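You operate a simulated robot arm through the tools that you are given. There is no shell and no other tool. Be economical: measure what you need, move in short steps, check, and stop when the job is done.

You run a simulated robot arm. Do the job below in one go: nothing can be reset, and whatever is moved stays where it is left.

## Task
Put the black roller from the narrow shelf of the tall rack on the lower shelf of the packing table. Then stack the brown parts carton labelled "Rollers" from the green shelf of the tall rack on top of the brown parts carton marked "Sensors". Then shut the high cupboard door. Then switch the blue-tag red motor rocker on. Then open the lower bench drawer, put the purple spacer on the grey table top away in the inside of the lower bench drawer, then shut the drawer. Then put two of the type blocks from the grey table top on the top of the gear bench. Do these in the order given.

The check looks at the end state, three seconds after you hand in, the way a careful person would. Anything else that was tipped, shoved, dropped, spilled or broken makes it a failure.

## Robot
A 6-joint arm with a fingered hand on a trunk, on a base that drives. Base frame: it is fixed to the floor where the robot stands at the start and does not move with it; the origin is under the middle of the robot, x ahead of it, y to its left, z up; the surface under the hand at the start is at about z = 900. Lengths are in mm, angles in degrees, forces in N, time in s.
With the tool pointing down near the work surface it reaches from about 320 to 800 mm from the robot's upright axis, wherever it stands. Its first joint turns from -115.0 to 115.0 degrees. Places, roughly: black roller (3x3x12 cm) [800, 0, 1300]; blue-tag red motor rocker [500, -500, 1000]; brown parts carton [750, 0, 1000]; high cupboard door [300, 300, 1800]; inside of the lower bench drawer [700, -2600, 100]; lower bench drawer [600, -2600, 100]; lower shelf of the packing table [800, 2800, 200]; purple spacer (4x4x3 cm) [600, 1000, 800]; top of the gear bench [700, -3100, 800]; type block [1000, 1250, 750]. Payload 4 kg.
The TCP is the grasp point between the finger pads, 26 mm short of the fingertips. In the tool frame z runs along the fingers and y along their closing line. The gripper opens to 164 mm. The gripper's body begins 73 mm behind the TCP. The gripper is a hand of 5 fingers: y runs from the thumb to the fingers, the wrist lies at [0, 0, -239] in the tool frame, and closing takes about 1.5 s.
Orientation is that of the tool frame in the base frame, as a unit quaternion [x, y, z, w]. With the fingers straight down and closing along the base's y, the tool's x points along the base's -x, its y along +y and its z along -z.

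## Interface
- The arm moves only by the tool apply_moves. Its argument "commands" is a list of rows, each a list of 7 numbers: the closure, from 0 (fully open) to 1 (shut), then the shift along the tool's x, y, z in units of 500 mm (1.0 is 500 mm), then the turn, a rotation vector about the tool's x, y, z in units of 45 degrees (1.0 is 45 degrees). In form: [[hand, x, y, z, wx, wy, wz], ...]. A call has 1 to 20 rows; each row is the pose to reach, as a shift and turn from the pose commanded when the call began, along the tool's axes at that moment. A call with a number of a shift or a turn outside -1 to 1 is refused whole. Rows are played at 5 a second. More than 50 mm and 8.6 degrees between two rows, or a gripper value outside its range, and nothing of the call is played. A pose out of reach is approached as far as the arm can. The call stops where the force on the tool passes 40 N (or 10 N more than at its start, if that is more) or the arm is blocked; 0.2 s more then pass. The fingers move at their own pace (about 45 mm/s each) and stop on an object; they squeeze with about 26 N. The grip force told is the motor's: it shows also when the fingers shut on nothing. Time passes only in rows, and 0.2 s behind the last, so rows that repeat a pose let the fingers close. It gives the time, the measured TCP pose, the force on the tool (base axes), the opening and the grip force at its end, in the units of the frame above (readings bear some noise), with the torque about the TCP (base axes, N m) and any sound that the robot's microphone picked up.
- Cameras (640 x 400 px; columns grow to the right, rows downward): "scene" is now at [15.2, 192.9, 1835.8]; the picture's right is [-0.08, -1.00, 0.00], its down [-0.61, 0.05, -0.79] and it looks along [0.79, -0.06, -0.61] (base axes); focal length 266 px, centre (320, 200). "wrist" rides on the gripper at [50, -70, -94] in the tool frame; the picture's right is [0.81, 0.59, 0.00], its down [-0.43, 0.60, -0.68] and it looks along [-0.40, 0.55, 0.74] (tool axes); focal length 270 px, centre (320, 200).
- camera(camera): a new picture of that camera. The clock stands still meanwhile.
- slide_trunk(by): slides the trunk up (or, below 0, down) by that many mm; the arm and the scene camera ride with it, the base frame stays. It gives what a move gives, with no picture.
- roll_base(legs): drives the robot by 1 to 6 legs, each [ahead, left, turn to the left] in mm, mm and degrees, along the robot's own axes; the way and the turn of a leg run together, so that a leg with both is an arc; at most 1500 mm and 180 degrees a leg. The arm and the cameras ride along, it lands a little off, and it stops where it bumps. It gives what a move gives.
- hand_shape(shape): the hand has 5 fingers and takes this shape, open, in about a second: jaw (thumb against the fingers, like two jaws); tri (thumb and two fingers); tip (a fingertip pinch); poke (one finger out to press); point (the index stretched); flat (the hand flat); cup (the hand cupped); fist (a fist). The gripper value then closes the fingers along that shape, each until it touches; the sizes above hold for jaw. It gives what a move gives, with no picture.
- head_to(pan, tilt): turns the head with the scene camera to pan (to the left, within 155 degrees either way) and tilt (down, from -29 to 69), counted from straight ahead of the robot. It gives what a move gives.
- measure_at(camera, pixels): for up to 12 pixels [column, row] of the newest picture of that camera ("zoom" is the newest enlarged one), the place [x, y, z] in the base frame of the surface seen there, good to about 2 mm, but the place of the scene camera against the robot may be out by one fixed shift of up to 25 mm in any direction. The clock stands still meanwhile.
- inspect(camera, box): a new picture of the part [left, top, right, bottom] of that camera's present view, enlarged. The clock stands still meanwhile.
- hand_in(): hands the job in; it is judged then, once.

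Keep the steps short. Do not move on a guess: measure, check each grasp and each placing, and mend mistakes. In all there are 138 turns and 162 pictures (those below and enlarged ones count). Leave the gripper open and the arm clear of the work at the hand-in unless told otherwise, and finish with a single line.

The tools are called after ">>>" as name(argument=value, ...) on one line, values as JSON. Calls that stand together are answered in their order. apply_moves: Moves the arm, as the interface text tells. Its arguments: {"type":"object","properties":{"commands":{"type":"array","items":{"type":"array","items":{"type":"number"}}}},"required":["commands"]} The other tools are called the same way: slide_trunk (by) slides the trunk up or down; hand_shape (shape) gives the hand a shape; roll_base (legs) drives the base; head_to (pan, tilt) turns the head that bears the scene camera; camera (camera) takes a picture; measure_at (camera, pixels) gives the place of the surface under pixels of a picture; inspect (camera, box) takes an enlarged picture of a part of a camera's view; hand_in () hands the job in.

At the start:

```text
time_s: 0.0
tcp_pos: [505.4, -115.7, 999.5]
ee_rot: [0.0, 1.0, 0.0, 0.0]
contact_force: [-0.5, 0.7, -0.2]
moment: [-0.02, 0.01, -0.02]
width: 164.0
finger_force: 0.0
shape: jaw
trunk travel left (down, up): [-875.0, 115.0]
robot x, y, heading: [0.3, 1.3, 0.1]
head pan, tilt: [-4.3, 37.9]
```

scene: 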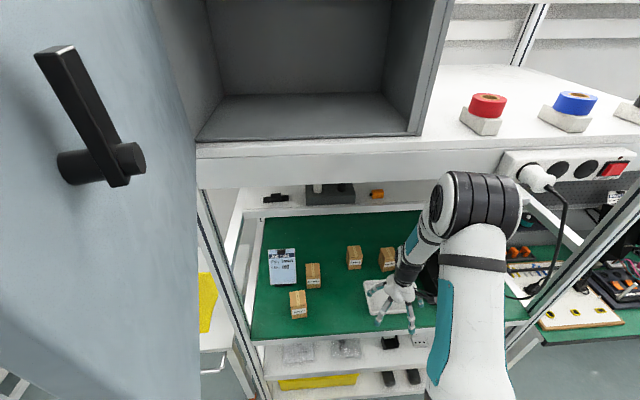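
wrist: 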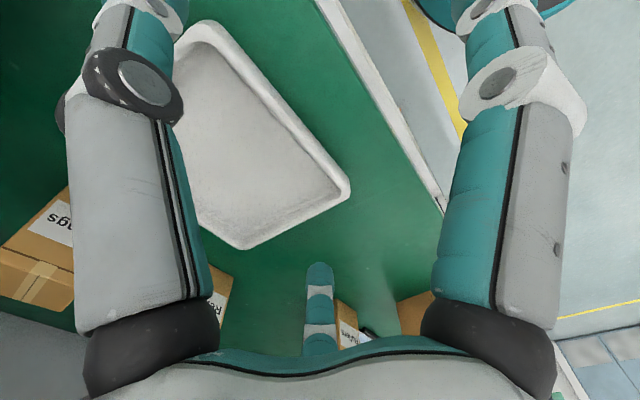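

I see the rack ahead with a green shelf, cartons, and an open cupboard door at left. I'll enlarge the shelf area to read labels and find the roller.

>>> inspect(camera="scene", box=[240, 170, 440, 295])

>>> inspect(camera="scene", box=[480, 60, 640, 160])

>>> measure_at(camera="scene", pixels=[[298, 300], [313, 272], [354, 255], [387, 257], [330, 190], [375, 193], [270, 196], [320, 230], [300, 150], [320, 100], [100, 160], [60, 55]])

```text
3.20 times, centred on (340, 232) of scene
```

zoom: 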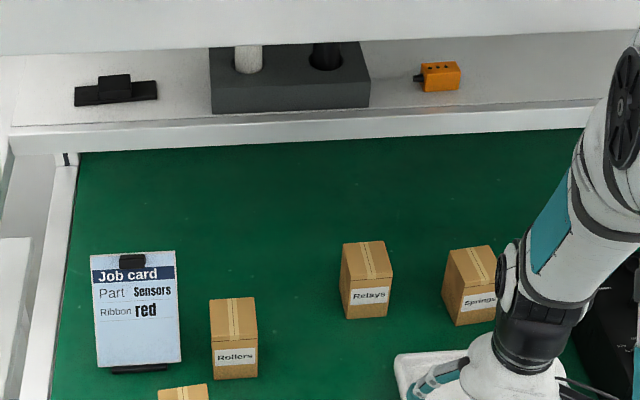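

```text
4.00 times, centred on (560, 110) of scene
```

zoom: 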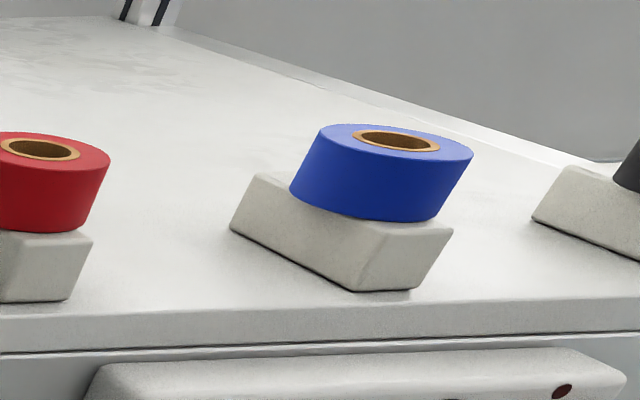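

```text
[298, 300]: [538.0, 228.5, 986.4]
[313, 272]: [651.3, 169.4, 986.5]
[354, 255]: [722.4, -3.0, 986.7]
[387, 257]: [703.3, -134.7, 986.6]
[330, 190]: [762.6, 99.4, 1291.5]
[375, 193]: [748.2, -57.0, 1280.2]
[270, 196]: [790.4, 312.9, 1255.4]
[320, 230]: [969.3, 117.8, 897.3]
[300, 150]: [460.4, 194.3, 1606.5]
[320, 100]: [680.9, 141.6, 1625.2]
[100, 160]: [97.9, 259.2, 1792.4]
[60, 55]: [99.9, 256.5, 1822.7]
```

The black roller stands in a dark holder (zoom 325,55), partly hidden by the cupboard. I back off 450 mm straight to get a freer view.

>>> roll_base(legs=[[-450, 0, 0]])

>>> camera(camera="scene")

```text
time_s: 2.7
tcp_pos: [67.2, -115.2, 1000.9]
ee_rot: [-0.002, 1.0, 0.0, 0.0]
contact_force: [-0.4, 0.5, -0.7]
moment: [-0.01, -0.02, -0.03]
width: 163.6
finger_force: 0.1
shape: jaw
trunk travel left (down, up): [-875.0, 115.0]
robot x, y, heading: [-437.1, 1.3, 0.1]
head pan, tilt: [-4.3, 37.9]
```

```text
157 pictures are left
```

scene: 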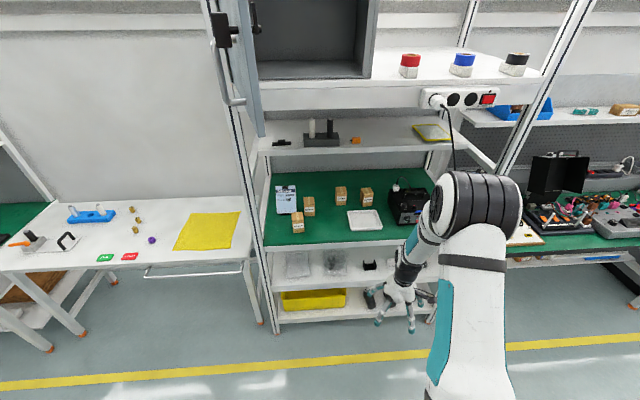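

Good overview. Next I enlarge the rack and the grey table, and measure the roller and surroundings.

>>> inspect(camera="scene", box=[260, 105, 420, 205])

>>> measure_at(camera="zoom", pixels=[[280, 60], [280, 72], [205, 65], [280, 90], [240, 140], [180, 140], [330, 140], [380, 140], [480, 110], [250, 170], [300, 127], [165, 115]])

>>> inspect(camera="scene", box=[0, 180, 256, 340])

```text
4.00 times, centred on (340, 155) of scene
```

zoom: 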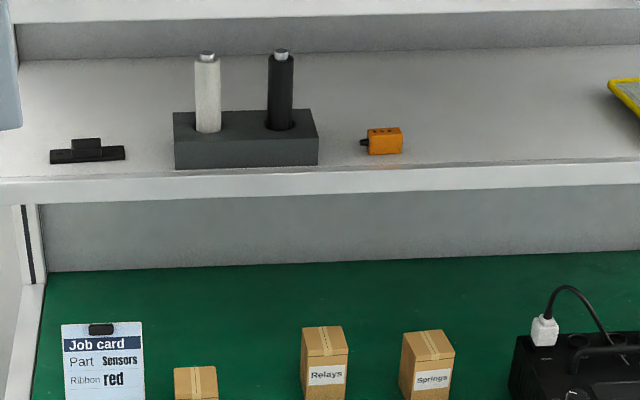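

```text
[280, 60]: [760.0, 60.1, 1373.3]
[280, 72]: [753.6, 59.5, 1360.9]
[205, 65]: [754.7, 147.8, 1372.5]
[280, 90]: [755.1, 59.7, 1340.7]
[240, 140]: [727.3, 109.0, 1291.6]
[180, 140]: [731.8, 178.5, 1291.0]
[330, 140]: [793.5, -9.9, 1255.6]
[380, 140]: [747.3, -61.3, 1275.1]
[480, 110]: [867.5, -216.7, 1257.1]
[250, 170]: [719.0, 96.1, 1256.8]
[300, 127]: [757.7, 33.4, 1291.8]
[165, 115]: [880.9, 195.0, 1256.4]
```

```text
2.50 times, centred on (128, 260) of scene
```

zoom: 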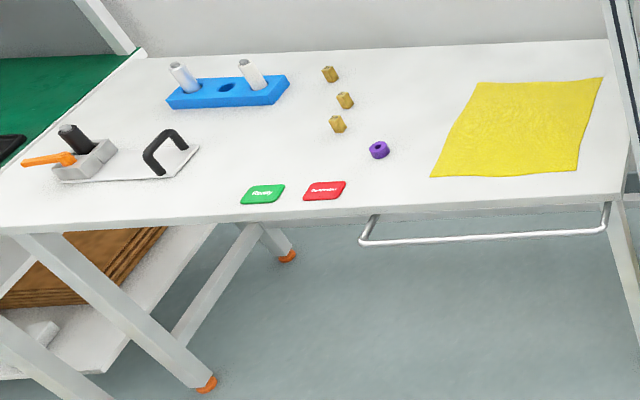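

The roller is at about (767, 60), top near z 1380; holder top is 1291. Before planning the arm's posture, I measure the arm's own parts and the overhang limits.

>>> measure_at(camera="scene", pixels=[[470, 200], [500, 175], [470, 265], [450, 380], [410, 255], [398, 292], [400, 95], [400, 106], [300, 75], [235, 90], [220, 30], [300, 245]])

>>> camera(camera="wrist")

```text
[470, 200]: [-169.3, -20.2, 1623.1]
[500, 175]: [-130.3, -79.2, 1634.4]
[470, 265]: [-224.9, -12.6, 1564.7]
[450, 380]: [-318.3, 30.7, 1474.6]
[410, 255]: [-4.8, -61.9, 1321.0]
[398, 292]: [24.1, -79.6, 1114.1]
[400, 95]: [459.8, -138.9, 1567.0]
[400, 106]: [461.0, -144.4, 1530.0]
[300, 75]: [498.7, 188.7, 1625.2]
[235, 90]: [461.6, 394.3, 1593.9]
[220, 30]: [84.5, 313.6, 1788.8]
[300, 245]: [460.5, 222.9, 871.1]
```

```text
154 pictures are left
```

wrist: 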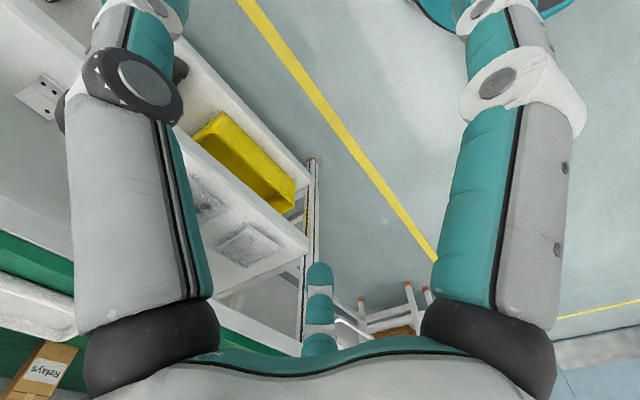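

Opening above the narrow shelf is z 1257–1530, so the hand has to come in horizontally. I lower the trunk 200 mm (head clear under the door) and pitch the hand 45° while raising it.

>>> slide_trunk(by=-200)

>>> apply_moves(commands=[[0, 0, 0, -0.083, 0, -0.167, 0], [0, 0, 0, -0.167, 0, -0.333, 0], [0, 0, 0, -0.25, 0, -0.5, 0], [0, 0, 0, -0.333, 0, -0.667, 0], [0, 0, 0, -0.417, 0, -0.833, 0], [0, 0, 0, -0.5, 0, -1, 0]])

```text
time_s: 4.8
tcp_pos: [68.3, -115.4, 800.2]
ee_rot: [-0.001, 1.0, 0.0, 0.0]
contact_force: [0.0, 0.0, 0.5]
moment: [-0.01, 0.02, -0.01]
width: 163.9
finger_force: 0.1
shape: jaw
trunk travel left (down, up): [-675.0, 315.0]
robot x, y, heading: [-435.4, -2.2, 0.2]
head pan, tilt: [-4.3, 37.9]
```

```text
time_s: 6.2
tcp_pos: [69.0, -104.8, 1087.8]
ee_rot: [0.0, 0.927, -0.001, 0.376]
contact_force: [0.4, -0.3, 0.2]
moment: [0.02, -0.02, 0.01]
width: 163.8
finger_force: 0.1
shape: jaw
out of reach, approached as far as the arm can: row 5, 6
trunk travel left (down, up): [-675.0, 315.0]
robot x, y, heading: [-436.7, 0.9, 0.3]
head pan, tilt: [-4.3, 37.9]
```

Reach complains with the wrist so close; I extend the hand 200 mm forward first, then pitch further.

>>> apply_moves(commands=[[0, -0.07, 0, 0.07, 0, 0, 0], [0, -0.14, 0, 0.14, 0, 0, 0], [0, -0.21, 0, 0.21, 0, 0, 0], [0, -0.283, 0, 0.283, 0, 0, 0], [0, -0.283, 0, 0.283, 0, 0, 0]])

```text
refused: row 4 steps farther than a row can; nothing moved
```

>>> apply_moves(commands=[[0, -0.06, 0, 0.06, 0, 0, 0], [0, -0.12, 0, 0.12, 0, 0, 0], [0, -0.18, 0, 0.18, 0, 0, 0], [0, -0.24, 0, 0.24, 0, 0, 0], [0, -0.283, 0, 0.283, 0, 0, 0]])

```text
time_s: 7.4
tcp_pos: [272.3, -103.5, 1085.1]
ee_rot: [-0.001, 0.924, 0.0, 0.382]
contact_force: [0.2, -0.1, 0.1]
moment: [-0.01, 0.0, 0.01]
width: 164.2
finger_force: 0.1
shape: jaw
trunk travel left (down, up): [-675.0, 315.0]
robot x, y, heading: [-433.9, -2.0, 0.3]
head pan, tilt: [-4.3, 37.9]
```

Reached. Now pitch the remaining 45°, rise to z≈1345 and shift left to y≈60, staying clear of the rack (hand at x≈270), with the fingers partly closed to avoid the white roller later.

>>> apply_moves(commands=[[0.1, -0.046, 0.04, -0.046, 0, -0.125, 0], [0.2, -0.092, 0.08, -0.092, 0, -0.25, 0], [0.3, -0.138, 0.12, -0.138, 0, -0.375, 0], [0.4, -0.184, 0.16, -0.184, 0, -0.5, 0], [0.45, -0.23, 0.2, -0.23, 0, -0.625, 0], [0.45, -0.276, 0.24, -0.276, 0, -0.75, 0], [0.45, -0.322, 0.28, -0.322, 0, -0.875, 0], [0.45, -0.368, 0.325, -0.368, 0, -1, 0], [0.45, -0.368, 0.325, -0.368, 0, -1, 0]])

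>>> camera(camera="wrist")

>>> camera(camera="scene")

```text
time_s: 9.4
tcp_pos: [269.9, 55.9, 1344.9]
ee_rot: [-0.002, 0.707, 0.002, 0.707]
contact_force: [0.4, 0.1, -0.1]
moment: [0.0, 0.0, -0.03]
width: 90.6
finger_force: 0.0
shape: jaw
out of reach, approached as far as the arm can: row 2, 3, 4
trunk travel left (down, up): [-675.0, 315.0]
robot x, y, heading: [-443.2, 4.1, 0.2]
head pan, tilt: [-4.3, 37.9]
```

```text
153 pictures are left
```

wrist: 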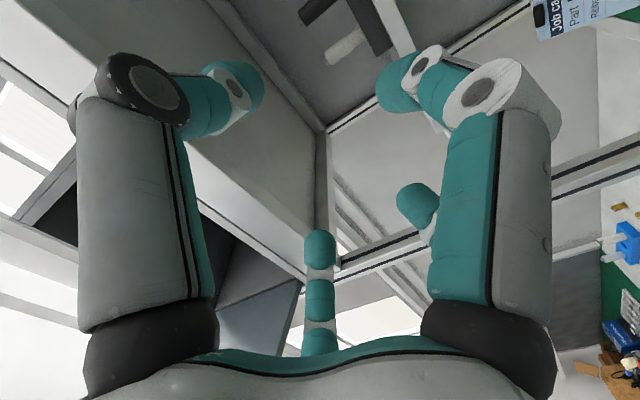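

```text
152 pictures are left
```

scene: 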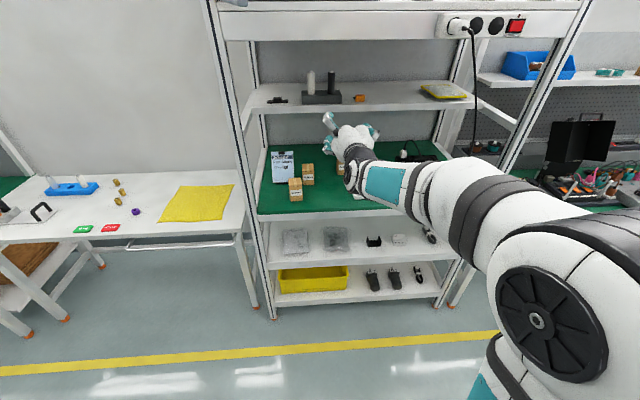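

Horizontal at (270, 56, 1345). The wrist view shows the white roller (345,47) and the holder (380,20). I measure the same things in both cameras to find the scene shift.

>>> measure_at(camera="wrist", pixels=[[330, 55], [345, 47], [358, 38], [375, 20], [365, 5], [318, 5], [605, 8], [565, 5]])

>>> inspect(camera="scene", box=[270, 60, 390, 135])

>>> inspect(camera="wrist", box=[280, 0, 440, 100])

```text
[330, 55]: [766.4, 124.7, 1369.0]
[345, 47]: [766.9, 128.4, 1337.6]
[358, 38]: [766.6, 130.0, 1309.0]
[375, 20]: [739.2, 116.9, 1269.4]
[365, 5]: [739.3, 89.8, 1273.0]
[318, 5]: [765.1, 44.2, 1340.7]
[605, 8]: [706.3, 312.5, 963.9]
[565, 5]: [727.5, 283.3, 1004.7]
```

```text
5.33 times, centred on (330, 98) of scene
```

zoom: 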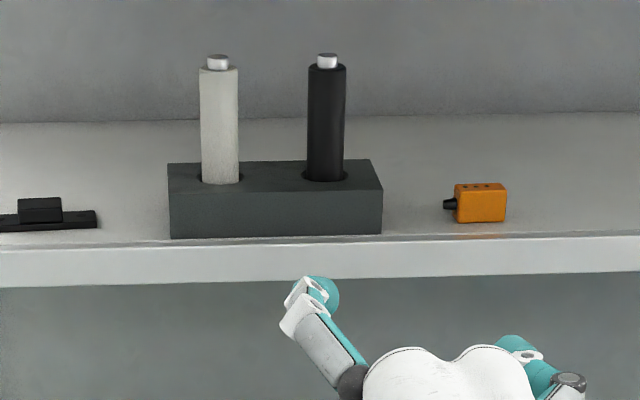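

```text
4.00 times, centred on (360, 50) of wrist
```

zoom: 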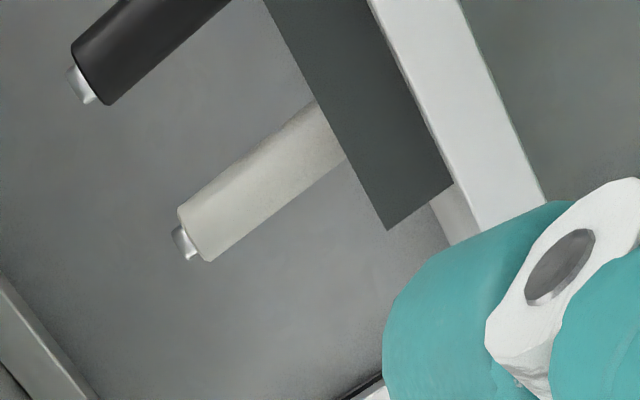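

I measure the black roller along its length in this wrist zoom and the matching points in the scene picture.

>>> measure_at(camera="zoom", pixels=[[95, 70], [125, 60], [160, 30], [185, 5], [85, 85], [240, 200], [200, 235], [185, 242], [410, 165], [300, 20]])

>>> measure_at(camera="scene", pixels=[[331, 73], [331, 80], [331, 88], [311, 73], [311, 83], [311, 88], [320, 100], [331, 71]])

```text
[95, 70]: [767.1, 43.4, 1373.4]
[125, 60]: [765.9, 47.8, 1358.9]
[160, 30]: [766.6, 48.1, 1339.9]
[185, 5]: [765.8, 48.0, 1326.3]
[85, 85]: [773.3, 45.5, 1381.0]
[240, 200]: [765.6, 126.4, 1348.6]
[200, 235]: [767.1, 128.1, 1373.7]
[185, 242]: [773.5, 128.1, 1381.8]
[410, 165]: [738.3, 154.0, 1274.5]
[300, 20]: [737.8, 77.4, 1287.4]
```

```text
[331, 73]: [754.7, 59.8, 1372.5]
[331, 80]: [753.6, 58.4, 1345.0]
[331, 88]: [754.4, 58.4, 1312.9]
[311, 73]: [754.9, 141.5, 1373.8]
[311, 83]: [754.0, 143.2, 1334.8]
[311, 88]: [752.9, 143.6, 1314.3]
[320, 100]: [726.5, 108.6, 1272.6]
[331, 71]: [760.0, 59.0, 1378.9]
```

Scene shift is about +12 in x, −14 in y, ~0 in z. Roller axis ≈ (780, 48). Before going in I check where the fingers really are.

>>> measure_at(camera="wrist", pixels=[[240, 85], [230, 70], [393, 90], [430, 60], [415, 205], [320, 245], [320, 295], [140, 85], [495, 95], [140, 200], [500, 200], [330, 370]])

```text
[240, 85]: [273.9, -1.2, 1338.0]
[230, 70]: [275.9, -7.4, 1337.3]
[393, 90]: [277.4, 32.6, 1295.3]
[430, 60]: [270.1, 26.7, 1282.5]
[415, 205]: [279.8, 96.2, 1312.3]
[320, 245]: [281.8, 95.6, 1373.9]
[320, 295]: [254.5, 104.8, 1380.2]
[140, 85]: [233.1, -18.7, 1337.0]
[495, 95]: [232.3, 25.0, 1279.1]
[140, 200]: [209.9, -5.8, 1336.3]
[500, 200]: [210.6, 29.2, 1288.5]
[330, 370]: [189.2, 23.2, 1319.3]
```

One digit hangs about 60 mm below the TCP on the +x side, which could touch the holder. I try the "tri" shape and look.

>>> hand_shape(shape="tri")

>>> camera(camera="wrist")

>>> inspect(camera="scene", box=[280, 80, 440, 180])

```text
time_s: 10.3
tcp_pos: [269.7, 55.6, 1344.0]
ee_rot: [0.0, 0.707, 0.001, 0.707]
contact_force: [0.0, 0.2, 0.0]
moment: [0.01, 0.0, 0.02]
width: 163.6
finger_force: 0.0
shape: tri
trunk travel left (down, up): [-675.0, 315.0]
robot x, y, heading: [-437.4, -0.3, 0.4]
head pan, tilt: [-4.3, 37.9]
```

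```text
149 pictures are left
```

wrist: 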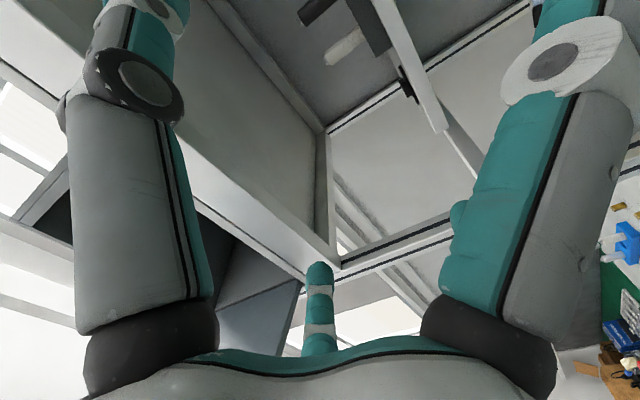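

```text
4.00 times, centred on (360, 130) of scene
```

zoom: 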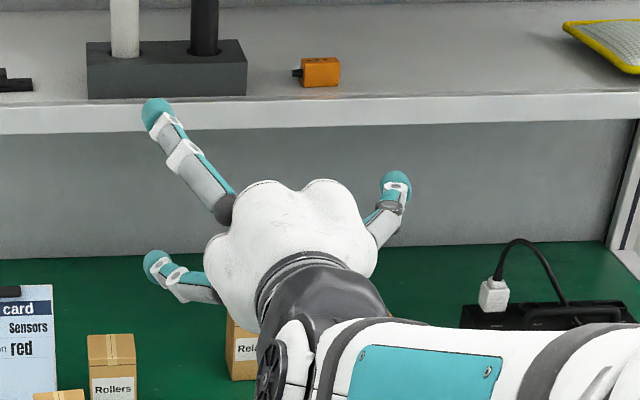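

Three digit groups show: thumb to the right, fingers up-left and down-left. I check the "tip" shape too.

>>> hand_shape(shape="tip")

>>> camera(camera="wrist")

>>> inspect(camera="scene", box=[280, 80, 440, 180])

```text
time_s: 11.2
tcp_pos: [270.1, 55.8, 1344.0]
ee_rot: [-0.001, 0.707, 0.002, 0.707]
contact_force: [-0.5, 0.9, -0.3]
moment: [-0.01, 0.01, 0.0]
width: 164.0
finger_force: 0.0
shape: tip
trunk travel left (down, up): [-675.0, 315.0]
robot x, y, heading: [-434.6, 0.7, 0.3]
head pan, tilt: [-4.3, 37.9]
```

```text
147 pictures are left
```

wrist: 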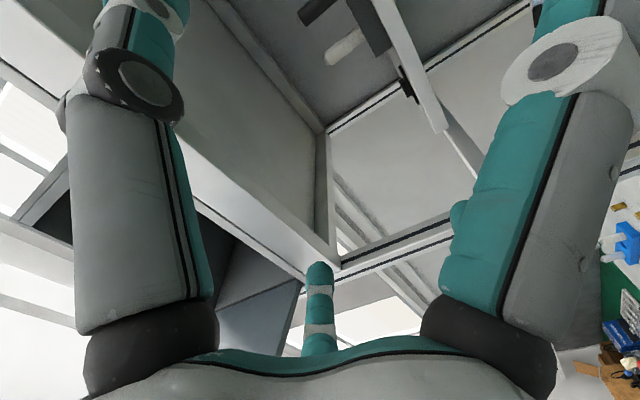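

```text
4.00 times, centred on (360, 130) of scene
```

zoom: 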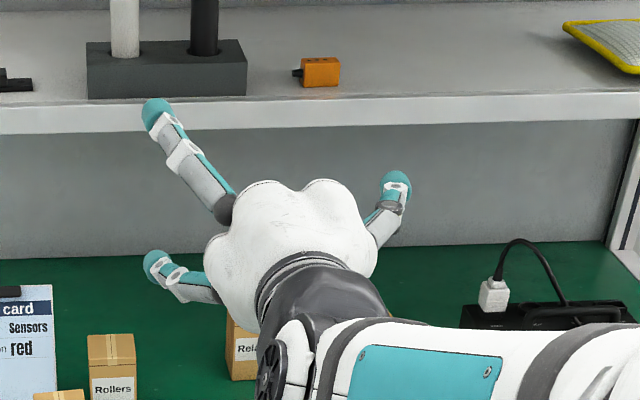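

No difference when open. Back to jaw with the fingers at 0.6, then I measure the finger heights.

>>> hand_shape(shape="jaw")

>>> apply_moves(commands=[[0.62, 0, 0, 0, 0, 0, 0], [0.62, 0, 0, 0, 0, 0, 0], [0.62, 0, 0, 0, 0, 0, 0], [0.62, 0, 0, 0, 0, 0, 0], [0.62, 0, 0, 0, 0, 0, 0], [0.62, 0, 0, 0, 0, 0, 0]])

>>> inspect(camera="scene", box=[280, 80, 440, 180])

>>> camera(camera="wrist")

```text
time_s: 12.1
tcp_pos: [268.4, 55.5, 1343.9]
ee_rot: [-0.001, 0.707, 0.002, 0.707]
contact_force: [-0.8, 0.4, 0.2]
moment: [0.01, -0.04, -0.02]
width: 164.0
finger_force: 0.1
shape: jaw
trunk travel left (down, up): [-675.0, 315.0]
robot x, y, heading: [-435.0, -1.4, 0.0]
head pan, tilt: [-4.3, 37.9]
```

```text
time_s: 13.5
tcp_pos: [269.7, 56.3, 1343.6]
ee_rot: [-0.002, 0.707, 0.001, 0.707]
contact_force: [0.2, -0.3, 0.6]
moment: [0.04, -0.01, 0.01]
width: 62.5
finger_force: 0.0
shape: jaw
trunk travel left (down, up): [-675.0, 315.0]
robot x, y, heading: [-438.1, -4.0, 0.3]
head pan, tilt: [-4.3, 37.9]
```

```text
4.00 times, centred on (360, 130) of scene
```

zoom: 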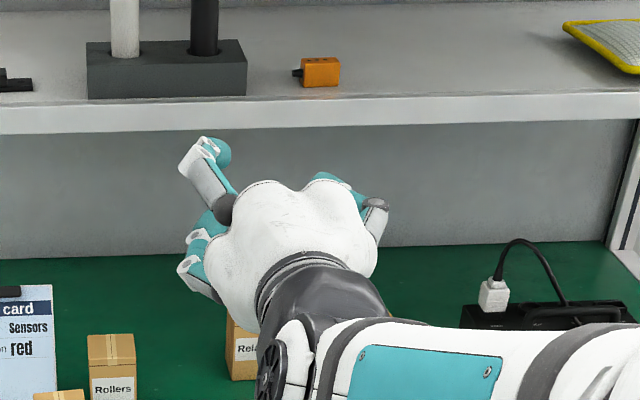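

```text
144 pictures are left
```

wrist: 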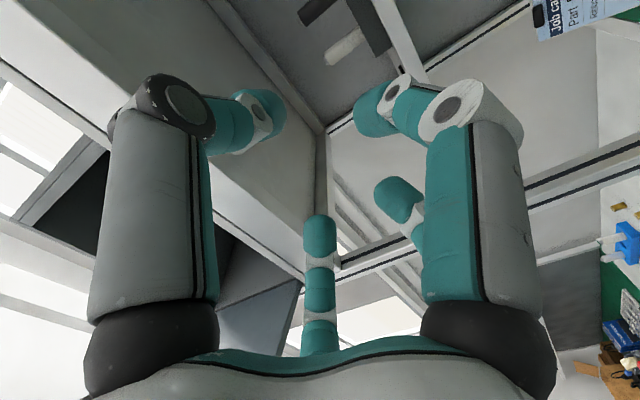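

I measure finger surfaces: near finger (370,115), (460,110), (470,250); second (395,200); far (320,235); thumb (265,110).

>>> measure_at(camera="wrist", pixels=[[370, 115], [365, 95], [460, 110], [490, 100], [480, 250], [500, 180], [395, 200], [320, 235], [265, 110], [190, 100], [400, 90], [520, 240]])

>>> measure_at(camera="zoom", pixels=[[220, 150], [200, 220], [205, 160], [195, 235], [195, 270], [330, 178], [375, 210], [300, 200], [210, 280]])

```text
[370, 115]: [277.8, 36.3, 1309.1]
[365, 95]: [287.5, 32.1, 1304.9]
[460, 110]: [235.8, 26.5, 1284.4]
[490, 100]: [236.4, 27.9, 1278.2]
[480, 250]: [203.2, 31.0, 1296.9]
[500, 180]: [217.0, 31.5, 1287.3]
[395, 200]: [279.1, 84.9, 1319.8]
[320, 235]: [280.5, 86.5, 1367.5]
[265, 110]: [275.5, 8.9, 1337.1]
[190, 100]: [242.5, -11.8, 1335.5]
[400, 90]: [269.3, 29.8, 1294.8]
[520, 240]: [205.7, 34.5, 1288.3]
```

```text
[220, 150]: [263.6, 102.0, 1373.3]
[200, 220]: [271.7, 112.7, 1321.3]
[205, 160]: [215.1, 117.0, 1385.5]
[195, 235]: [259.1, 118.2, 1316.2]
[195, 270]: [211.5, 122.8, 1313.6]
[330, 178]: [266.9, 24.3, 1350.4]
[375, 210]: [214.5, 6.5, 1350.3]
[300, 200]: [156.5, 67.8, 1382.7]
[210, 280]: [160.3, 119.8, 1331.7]
```

The digits sit around the palm: thumb (−y), one on +x (below), two on +y. The lower one would meet the holder and roller. I'll roll the hand 180° about its axis so that the spare digit is on top. First 45°.

>>> apply_moves(commands=[[0.5, 0, 0, 0, 0, 0, 0.17], [0.5, 0, 0, 0, 0, 0, 0.34], [0.5, 0, 0, 0, 0, 0, 0.51], [0.5, 0, 0, 0, 0, 0, 0.68], [0.5, 0, 0, 0, 0, 0, 0.85], [0.5, 0, 0, 0, 0, 0, 1.0]])

>>> apply_moves(commands=[[0.5, 0, 0, 0, 0, 0, 0.17], [0.5, 0, 0, 0, 0, 0, 0.34], [0.5, 0, 0, 0, 0, 0, 0.51], [0.5, 0, 0, 0, 0, 0, 0.68], [0.5, 0, 0, 0, 0, 0, 0.85], [0.5, 0, 0, 0, 0, 0, 1.0]])

>>> apply_moves(commands=[[0.5, 0, 0, 0, 0, 0, 0.17], [0.5, 0, 0, 0, 0, 0, 0.34], [0.5, 0, 0, 0, 0, 0, 0.51], [0.5, 0, 0, 0, 0, 0, 0.68], [0.5, 0, 0, 0, 0, 0, 0.85], [0.5, 0, 0, 0, 0, 0, 1.0]])

>>> apply_moves(commands=[[0.5, 0, 0, 0, 0, 0, 0.17], [0.5, 0, 0, 0, 0, 0, 0.34], [0.5, 0, 0, 0, 0, 0, 0.51], [0.5, 0, 0, 0, 0, 0, 0.68], [0.5, 0, 0, 0, 0, 0, 0.85], [0.5, 0, 0, 0, 0, 0, 1.0]])

>>> camera(camera="wrist")

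>>> inspect(camera="scene", box=[280, 80, 440, 180])

```text
time_s: 14.9
tcp_pos: [269.5, 58.7, 1344.0]
ee_rot: [0.27, 0.653, 0.272, 0.653]
contact_force: [-0.4, -0.8, 0.3]
moment: [-0.01, 0.01, 0.02]
width: 81.4
finger_force: 0.0
shape: jaw
trunk travel left (down, up): [-675.0, 315.0]
robot x, y, heading: [-434.4, -0.9, 0.2]
head pan, tilt: [-4.3, 37.9]
```

```text
time_s: 16.3
tcp_pos: [268.6, 58.7, 1345.3]
ee_rot: [0.5, 0.501, 0.502, 0.498]
contact_force: [0.0, 0.2, -0.3]
moment: [-0.01, 0.03, 0.01]
width: 81.5
finger_force: 0.1
shape: jaw
trunk travel left (down, up): [-675.0, 315.0]
robot x, y, heading: [-436.9, -0.0, 0.0]
head pan, tilt: [-4.3, 37.9]
```

```text
time_s: 17.7
tcp_pos: [270.6, 57.2, 1345.1]
ee_rot: [0.653, 0.271, 0.654, 0.268]
contact_force: [0.5, -0.7, 0.0]
moment: [0.04, -0.03, 0.0]
width: 81.9
finger_force: 0.1
shape: jaw
trunk travel left (down, up): [-675.0, 315.0]
robot x, y, heading: [-440.6, -4.9, 0.3]
head pan, tilt: [-4.3, 37.9]
```

```text
time_s: 19.1
tcp_pos: [269.7, 58.6, 1345.3]
ee_rot: [0.707, 0.001, 0.707, -0.003]
contact_force: [0.6, -0.3, -0.6]
moment: [0.02, -0.01, 0.01]
width: 81.5
finger_force: 0.2
shape: jaw
trunk travel left (down, up): [-675.0, 315.0]
robot x, y, heading: [-439.3, -2.2, -0.1]
head pan, tilt: [-4.3, 37.9]
```

```text
143 pictures are left
```

wrist: 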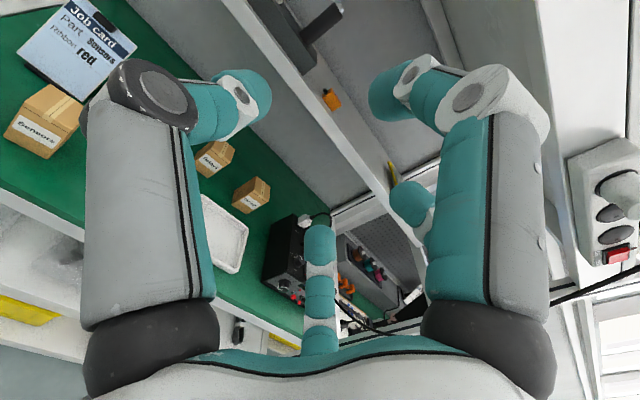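

```text
4.00 times, centred on (360, 130) of scene
```

zoom: 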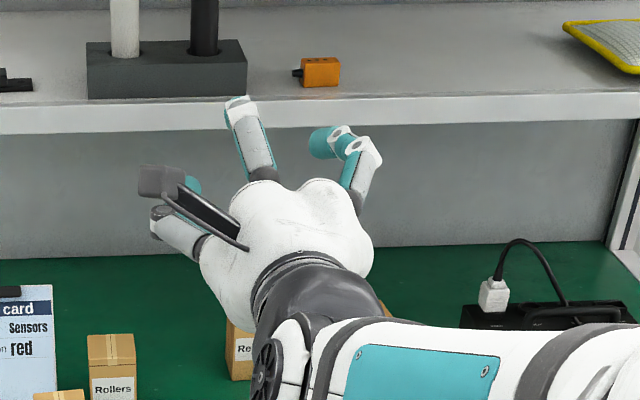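

Flipped; spare digit now on top. The front-left carton reads "Sensors". I check the forearm height against the overhang (z 1530) before driving in.

>>> measure_at(camera="scene", pixels=[[440, 170], [480, 165], [520, 185], [600, 230], [540, 310], [400, 170], [320, 32], [470, 30], [232, 18]])

>>> apply_moves(commands=[[0.68, 0.005, 0.006, 0, 0, 0, 0], [0.68, 0.01, 0.012, 0, 0, 0, 0], [0.68, 0.01, 0.012, 0, 0, 0, 0]])

```text
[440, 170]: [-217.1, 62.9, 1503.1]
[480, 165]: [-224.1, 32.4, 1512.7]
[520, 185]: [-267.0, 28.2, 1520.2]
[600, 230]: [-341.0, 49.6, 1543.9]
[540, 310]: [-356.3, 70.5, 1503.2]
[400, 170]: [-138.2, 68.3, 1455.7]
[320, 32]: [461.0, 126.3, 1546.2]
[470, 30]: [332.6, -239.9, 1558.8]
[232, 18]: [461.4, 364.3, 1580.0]
```

```text
time_s: 19.9
tcp_pos: [269.1, 52.6, 1348.2]
ee_rot: [0.707, 0.001, 0.707, -0.001]
contact_force: [-0.8, -0.5, 0.2]
moment: [0.02, -0.03, -0.02]
width: 53.1
finger_force: 0.0
shape: jaw
trunk travel left (down, up): [-675.0, 315.0]
robot x, y, heading: [-438.2, 0.7, 0.2]
head pan, tilt: [-4.3, 37.9]
```

Arm stays below the overhang. I drive 425 mm ahead, leaving the fingertips just short of the holder.

>>> roll_base(legs=[[425, 0, 0]])

>>> camera(camera="wrist")

```text
time_s: 22.6
tcp_pos: [712.1, 50.7, 1348.1]
ee_rot: [0.707, 0.0, 0.707, 0.0]
contact_force: [1.1, 0.6, -0.6]
moment: [-0.03, 0.0, 0.03]
width: 52.9
finger_force: 0.0
shape: jaw
trunk travel left (down, up): [-675.0, 315.0]
robot x, y, heading: [2.4, 0.7, 0.2]
head pan, tilt: [-4.3, 37.9]
```

```text
141 pictures are left
```

wrist: 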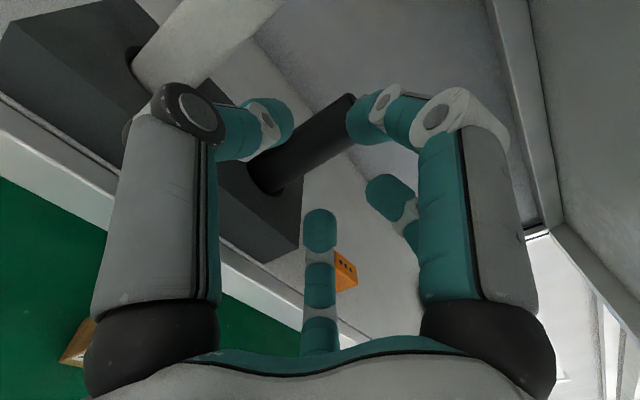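

The roller (300,150) is seen between the fingers. I measure it and the digit tips.

>>> measure_at(camera="wrist", pixels=[[300, 152], [325, 132], [275, 172], [340, 110], [365, 120], [370, 140], [280, 125], [320, 215], [375, 190], [185, 60], [310, 170]])

```text
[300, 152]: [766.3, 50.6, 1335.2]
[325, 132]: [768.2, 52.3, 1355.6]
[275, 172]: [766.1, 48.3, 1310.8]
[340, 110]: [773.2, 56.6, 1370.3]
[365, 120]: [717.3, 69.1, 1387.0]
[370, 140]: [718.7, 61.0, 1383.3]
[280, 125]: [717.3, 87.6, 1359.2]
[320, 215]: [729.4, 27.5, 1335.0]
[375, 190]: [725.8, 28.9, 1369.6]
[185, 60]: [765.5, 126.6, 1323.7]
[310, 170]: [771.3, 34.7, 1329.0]
```

Roller axis ≈ (781, 48); clearances are fine. I advance 68 mm slowly with a 3 mm rise, still open.

>>> apply_moves(commands=[[0.68, 0.006, 0, 0.034, 0, 0, 0], [0.68, 0.006, 0, 0.068, 0, 0, 0], [0.68, 0.006, 0, 0.102, 0, 0, 0], [0.68, 0.006, 0, 0.136, 0, 0, 0]])

>>> camera(camera="wrist")

```text
time_s: 23.6
tcp_pos: [776.9, 50.7, 1356.6]
ee_rot: [0.704, -0.001, 0.71, 0.001]
contact_force: [-3.4, -0.9, 20.4]
moment: [0.38, 0.45, -0.12]
width: 51.6
finger_force: 0.2
shape: jaw
trunk travel left (down, up): [-675.0, 315.0]
robot x, y, heading: [2.7, -2.5, 0.1]
head pan, tilt: [-4.3, 37.9]
```

```text
140 pictures are left
```

wrist: 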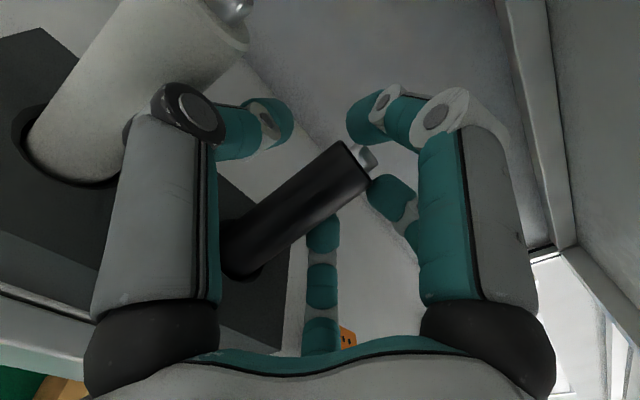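

There's 20 N upward on the hand; something touches. I measure the roller and digits before going on.

>>> measure_at(camera="wrist", pixels=[[345, 165], [300, 205], [250, 250], [365, 155], [385, 190], [360, 120], [325, 235], [230, 130], [275, 120], [420, 110], [200, 45], [270, 300]])

>>> inspect(camera="wrist", box=[220, 80, 460, 280])

>>> camera(camera="scene")

```text
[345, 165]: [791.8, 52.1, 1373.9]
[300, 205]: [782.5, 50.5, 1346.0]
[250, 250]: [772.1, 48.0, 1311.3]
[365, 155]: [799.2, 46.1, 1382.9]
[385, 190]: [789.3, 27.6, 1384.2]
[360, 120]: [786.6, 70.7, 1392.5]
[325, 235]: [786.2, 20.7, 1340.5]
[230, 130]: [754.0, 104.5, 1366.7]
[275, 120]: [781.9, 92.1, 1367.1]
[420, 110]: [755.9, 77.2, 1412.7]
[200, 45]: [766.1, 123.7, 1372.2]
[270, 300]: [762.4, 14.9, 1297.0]
```

```text
2.00 times, centred on (340, 180) of wrist
```

zoom: 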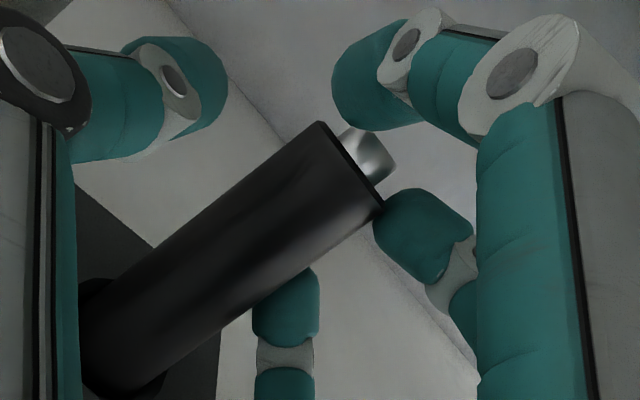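

```text
138 pictures are left
```

scene: 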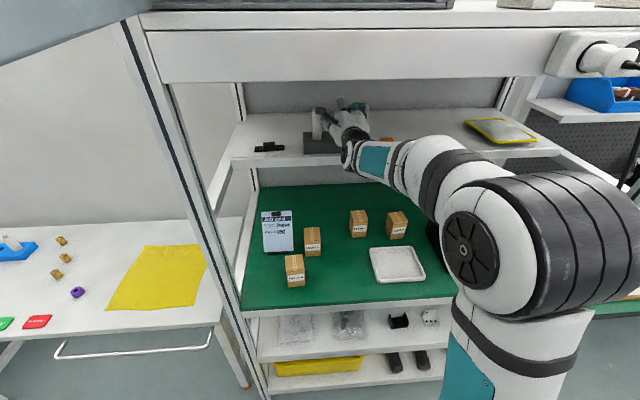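

The roller is being pushed back/tilted about 15°, so something hidden (probably a fifth digit below) touches it. I back straight out and re-check.

>>> apply_moves(commands=[[0.68, 0, 0, -0.03, 0, 0, 0], [0.68, 0, 0, -0.06, 0, 0, 0], [0.68, 0, 0, -0.1, 0, 0, 0], [0.68, 0, 0, -0.16, 0, 0, 0], [0.68, 0, 0, -0.2, 0, 0, 0]])

>>> camera(camera="wrist")

>>> inspect(camera="scene", box=[250, 80, 410, 180])

```text
time_s: 24.8
tcp_pos: [677.1, 48.6, 1350.2]
ee_rot: [0.708, 0.0, 0.707, 0.0]
contact_force: [-0.1, 0.4, -0.1]
moment: [-0.01, 0.0, -0.03]
width: 52.6
finger_force: 0.0
shape: jaw
trunk travel left (down, up): [-675.0, 315.0]
robot x, y, heading: [1.3, 1.9, 0.2]
head pan, tilt: [-4.3, 37.9]
```

```text
137 pictures are left
```

wrist: 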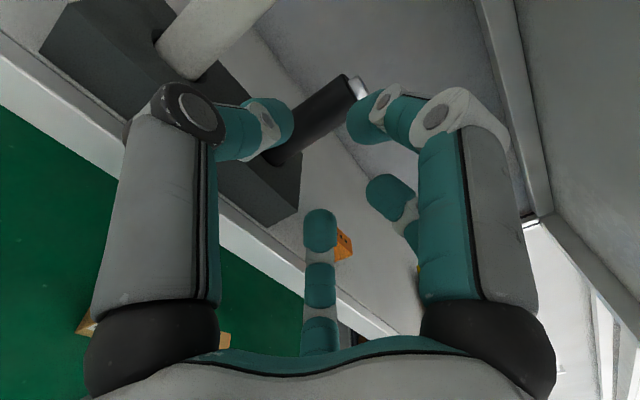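

```text
4.00 times, centred on (330, 130) of scene
```

zoom: 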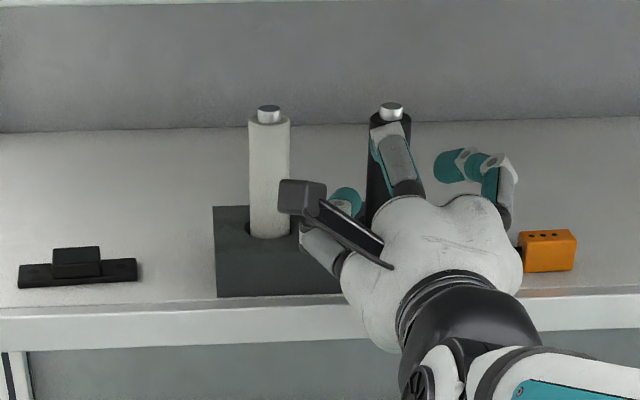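

The roller dropped back upright. Contact analysis says a fifth digit sits low and met the holder. The digits are radial at 72°, so I roll 18° to put one digit straight up and let the two lowest straddle the roller, with the hand at z≈1354 and opening 0.5.

>>> apply_moves(commands=[[0.5, 0.004, 0, 0, 0, 0, 0.133], [0.5, 0.008, 0, 0, 0, 0, 0.267], [0.5, 0.008, 0, 0, 0, 0, 0.4], [0.5, 0.008, 0, 0, 0, 0, 0.4]])

>>> camera(camera="wrist")

>>> inspect(camera="scene", box=[250, 80, 410, 180])

```text
time_s: 25.8
tcp_pos: [678.7, 48.7, 1355.9]
ee_rot: [0.698, -0.112, 0.698, -0.111]
contact_force: [-0.5, 0.5, -0.3]
moment: [-0.02, 0.0, 0.0]
width: 81.5
finger_force: 0.1
shape: jaw
trunk travel left (down, up): [-675.0, 315.0]
robot x, y, heading: [3.8, -1.9, 0.3]
head pan, tilt: [-4.3, 37.9]
```

```text
135 pictures are left
```

wrist: 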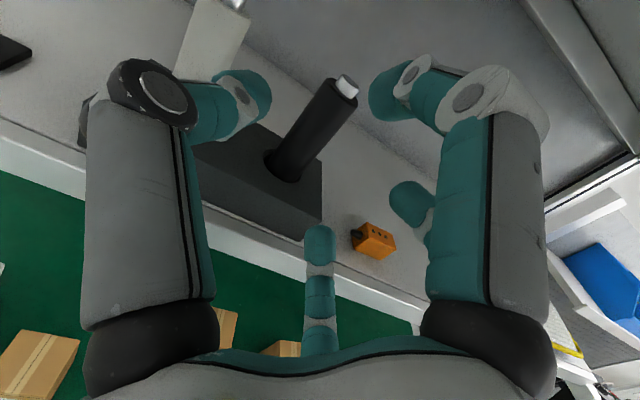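

```text
4.00 times, centred on (330, 130) of scene
```

zoom: 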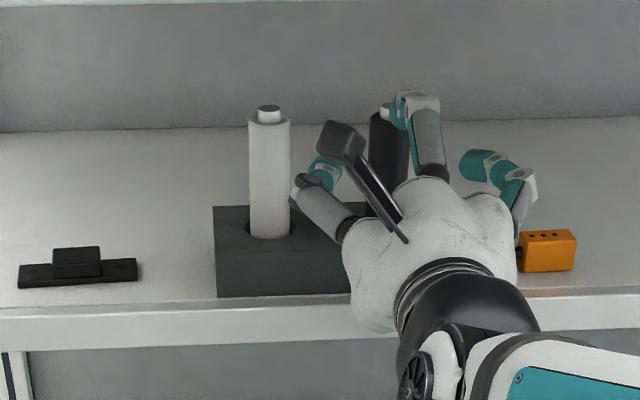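

I measure digits and roller in this roll.

>>> measure_at(camera="wrist", pixels=[[385, 100], [470, 95], [250, 95], [160, 85], [405, 205], [320, 240], [325, 330], [325, 110], [295, 155], [345, 85], [500, 200], [140, 200]])

>>> measure_at(camera="zoom", pixels=[[405, 110], [430, 130], [325, 170], [305, 185], [480, 165], [520, 190], [415, 205], [480, 210], [350, 280], [380, 310]])

```text
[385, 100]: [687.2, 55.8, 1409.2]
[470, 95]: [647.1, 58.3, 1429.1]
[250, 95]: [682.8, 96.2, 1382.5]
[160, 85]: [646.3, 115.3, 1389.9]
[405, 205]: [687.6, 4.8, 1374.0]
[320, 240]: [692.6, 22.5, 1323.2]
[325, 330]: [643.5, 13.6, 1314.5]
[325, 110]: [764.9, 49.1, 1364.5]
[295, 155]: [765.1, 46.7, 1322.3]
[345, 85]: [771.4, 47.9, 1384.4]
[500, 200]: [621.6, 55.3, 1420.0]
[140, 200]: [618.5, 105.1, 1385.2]
```

```text
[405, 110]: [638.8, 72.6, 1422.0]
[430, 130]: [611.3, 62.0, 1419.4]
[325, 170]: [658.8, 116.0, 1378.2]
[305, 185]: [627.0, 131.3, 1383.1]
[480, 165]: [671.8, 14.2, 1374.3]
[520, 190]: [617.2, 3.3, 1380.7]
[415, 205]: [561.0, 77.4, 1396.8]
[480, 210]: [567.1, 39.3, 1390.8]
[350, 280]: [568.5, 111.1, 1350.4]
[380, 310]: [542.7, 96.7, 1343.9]
```

Geometry is good: top digit at z≈1409, low digits straddle y 22…74. I advance 100 mm with a 3 mm rise.

>>> apply_moves(commands=[[0.5, 0.006, -0.002, 0.05, 0, 0, 0], [0.5, 0.006, -0.002, 0.1, 0, 0, 0], [0.5, 0.006, -0.002, 0.14, 0, 0, 0], [0.5, 0.006, -0.002, 0.17, 0, 0, 0], [0.5, 0.006, -0.002, 0.2, 0, 0, 0]])

>>> camera(camera="wrist")

```text
time_s: 27.0
tcp_pos: [780.6, 51.1, 1358.4]
ee_rot: [0.697, -0.111, 0.699, -0.11]
contact_force: [1.8, 0.3, 5.3]
moment: [0.03, 0.05, 0.02]
width: 80.8
finger_force: 0.0
shape: jaw
trunk travel left (down, up): [-675.0, 315.0]
robot x, y, heading: [4.5, 1.1, 0.0]
head pan, tilt: [-4.3, 37.9]
```

```text
133 pictures are left
```

wrist: 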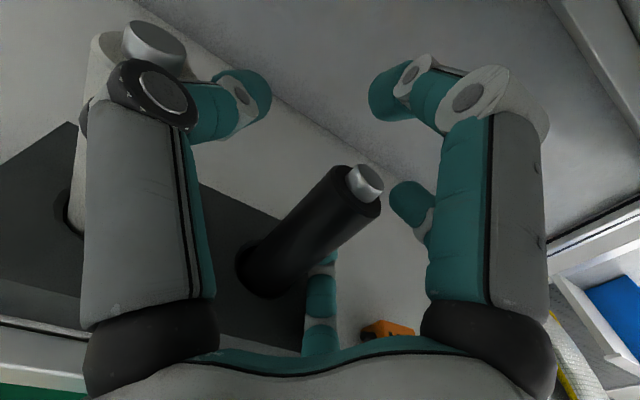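

A slight 5 N upward touch. I measure the roller, and then raise a few mm.

>>> apply_moves(commands=[[0.5, 0.008, -0.002, 0, 0, 0, 0], [0.5, 0.008, -0.002, 0, 0, 0, 0]])

>>> camera(camera="wrist")

>>> measure_at(camera="wrist", pixels=[[345, 200], [300, 245], [265, 280], [365, 180], [322, 262], [410, 205], [240, 95], [390, 100], [120, 70]])

```text
time_s: 27.6
tcp_pos: [780.7, 50.0, 1363.1]
ee_rot: [0.699, -0.111, 0.698, -0.11]
contact_force: [-0.3, 0.2, 0.4]
moment: [0.05, 0.01, -0.02]
width: 81.4
finger_force: 0.1
shape: jaw
trunk travel left (down, up): [-675.0, 315.0]
robot x, y, heading: [3.3, -1.7, 0.1]
head pan, tilt: [-4.3, 37.9]
```

```text
132 pictures are left
```

wrist: 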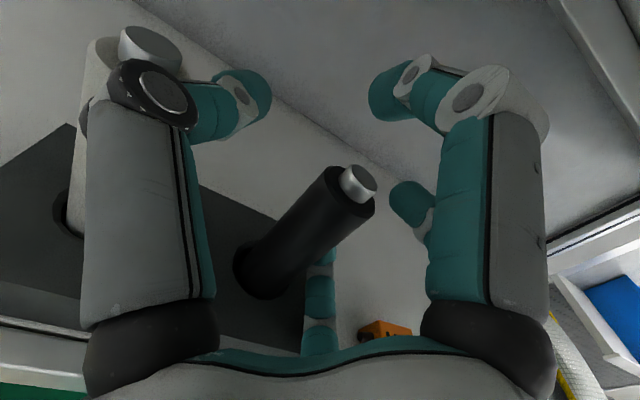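

```text
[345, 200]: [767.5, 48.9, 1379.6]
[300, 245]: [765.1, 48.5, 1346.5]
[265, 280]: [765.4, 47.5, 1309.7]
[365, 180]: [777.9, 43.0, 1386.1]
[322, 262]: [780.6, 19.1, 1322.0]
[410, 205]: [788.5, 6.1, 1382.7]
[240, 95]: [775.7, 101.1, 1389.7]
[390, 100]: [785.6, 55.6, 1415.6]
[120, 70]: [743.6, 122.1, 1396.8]
```

Roller upright and centred, no contact. I close the hand.

>>> apply_moves(commands=[[0.7, 0, 0, 0, 0, 0, 0], [0.8, 0, 0, 0, 0, 0, 0], [0.9, 0, 0, 0, 0, 0, 0], [1, 0, 0, 0, 0, 0, 0], [1, 0, 0, 0, 0, 0, 0], [1, 0, 0, 0, 0, 0, 0], [1, 0, 0, 0, 0, 0, 0], [1, 0, 0, 0, 0, 0, 0], [1, 0, 0, 0, 0, 0, 0], [1, 0, 0, 0, 0, 0, 0]])

>>> camera(camera="wrist")

```text
time_s: 29.8
tcp_pos: [779.6, 50.1, 1361.9]
ee_rot: [0.698, -0.111, 0.698, -0.11]
contact_force: [0.0, -0.8, 0.4]
moment: [-0.13, 0.01, 0.01]
width: 13.4
finger_force: 26.4
shape: jaw
trunk travel left (down, up): [-675.0, 315.0]
robot x, y, heading: [3.6, -1.8, -0.1]
head pan, tilt: [-4.3, 37.9]
```

```text
131 pictures are left
```

wrist: 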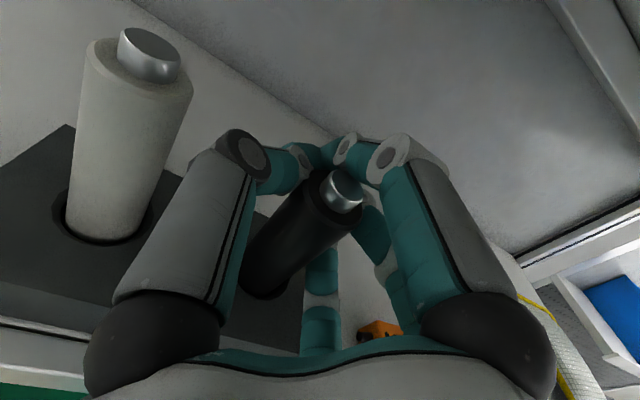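

Gripping at 26 N. I lift straight up 60 mm and look.

>>> apply_moves(commands=[[1, 0.019, -0.006, 0, 0, 0, 0], [1, 0.038, -0.0123, 0, 0, 0, 0], [1, 0.057, -0.0185, 0, 0, 0, 0], [1, 0.076, -0.0247, 0, 0, 0, 0], [1, 0.095, -0.031, 0, 0, 0, 0], [1, 0.114, -0.037, 0, 0, 0, 0]])

>>> camera(camera="wrist")

>>> inspect(camera="scene", box=[250, 80, 410, 180])

```text
time_s: 31.2
tcp_pos: [778.7, 51.7, 1424.4]
ee_rot: [0.698, -0.109, 0.699, -0.111]
contact_force: [-0.2, 1.3, -1.4]
moment: [-0.02, 0.01, 0.0]
width: 13.2
finger_force: 26.2
shape: jaw
trunk travel left (down, up): [-675.0, 315.0]
robot x, y, heading: [4.3, -0.8, 0.0]
head pan, tilt: [-4.3, 37.9]
```

```text
130 pictures are left
```

wrist: 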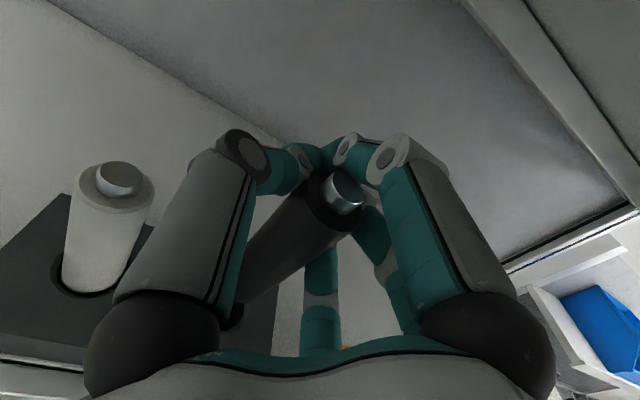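

```text
4.00 times, centred on (330, 130) of scene
```

zoom: 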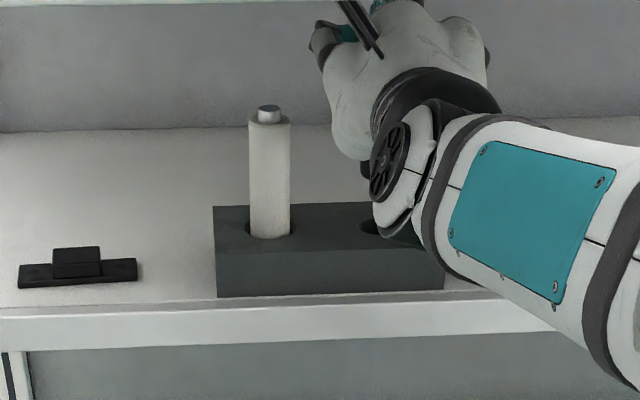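

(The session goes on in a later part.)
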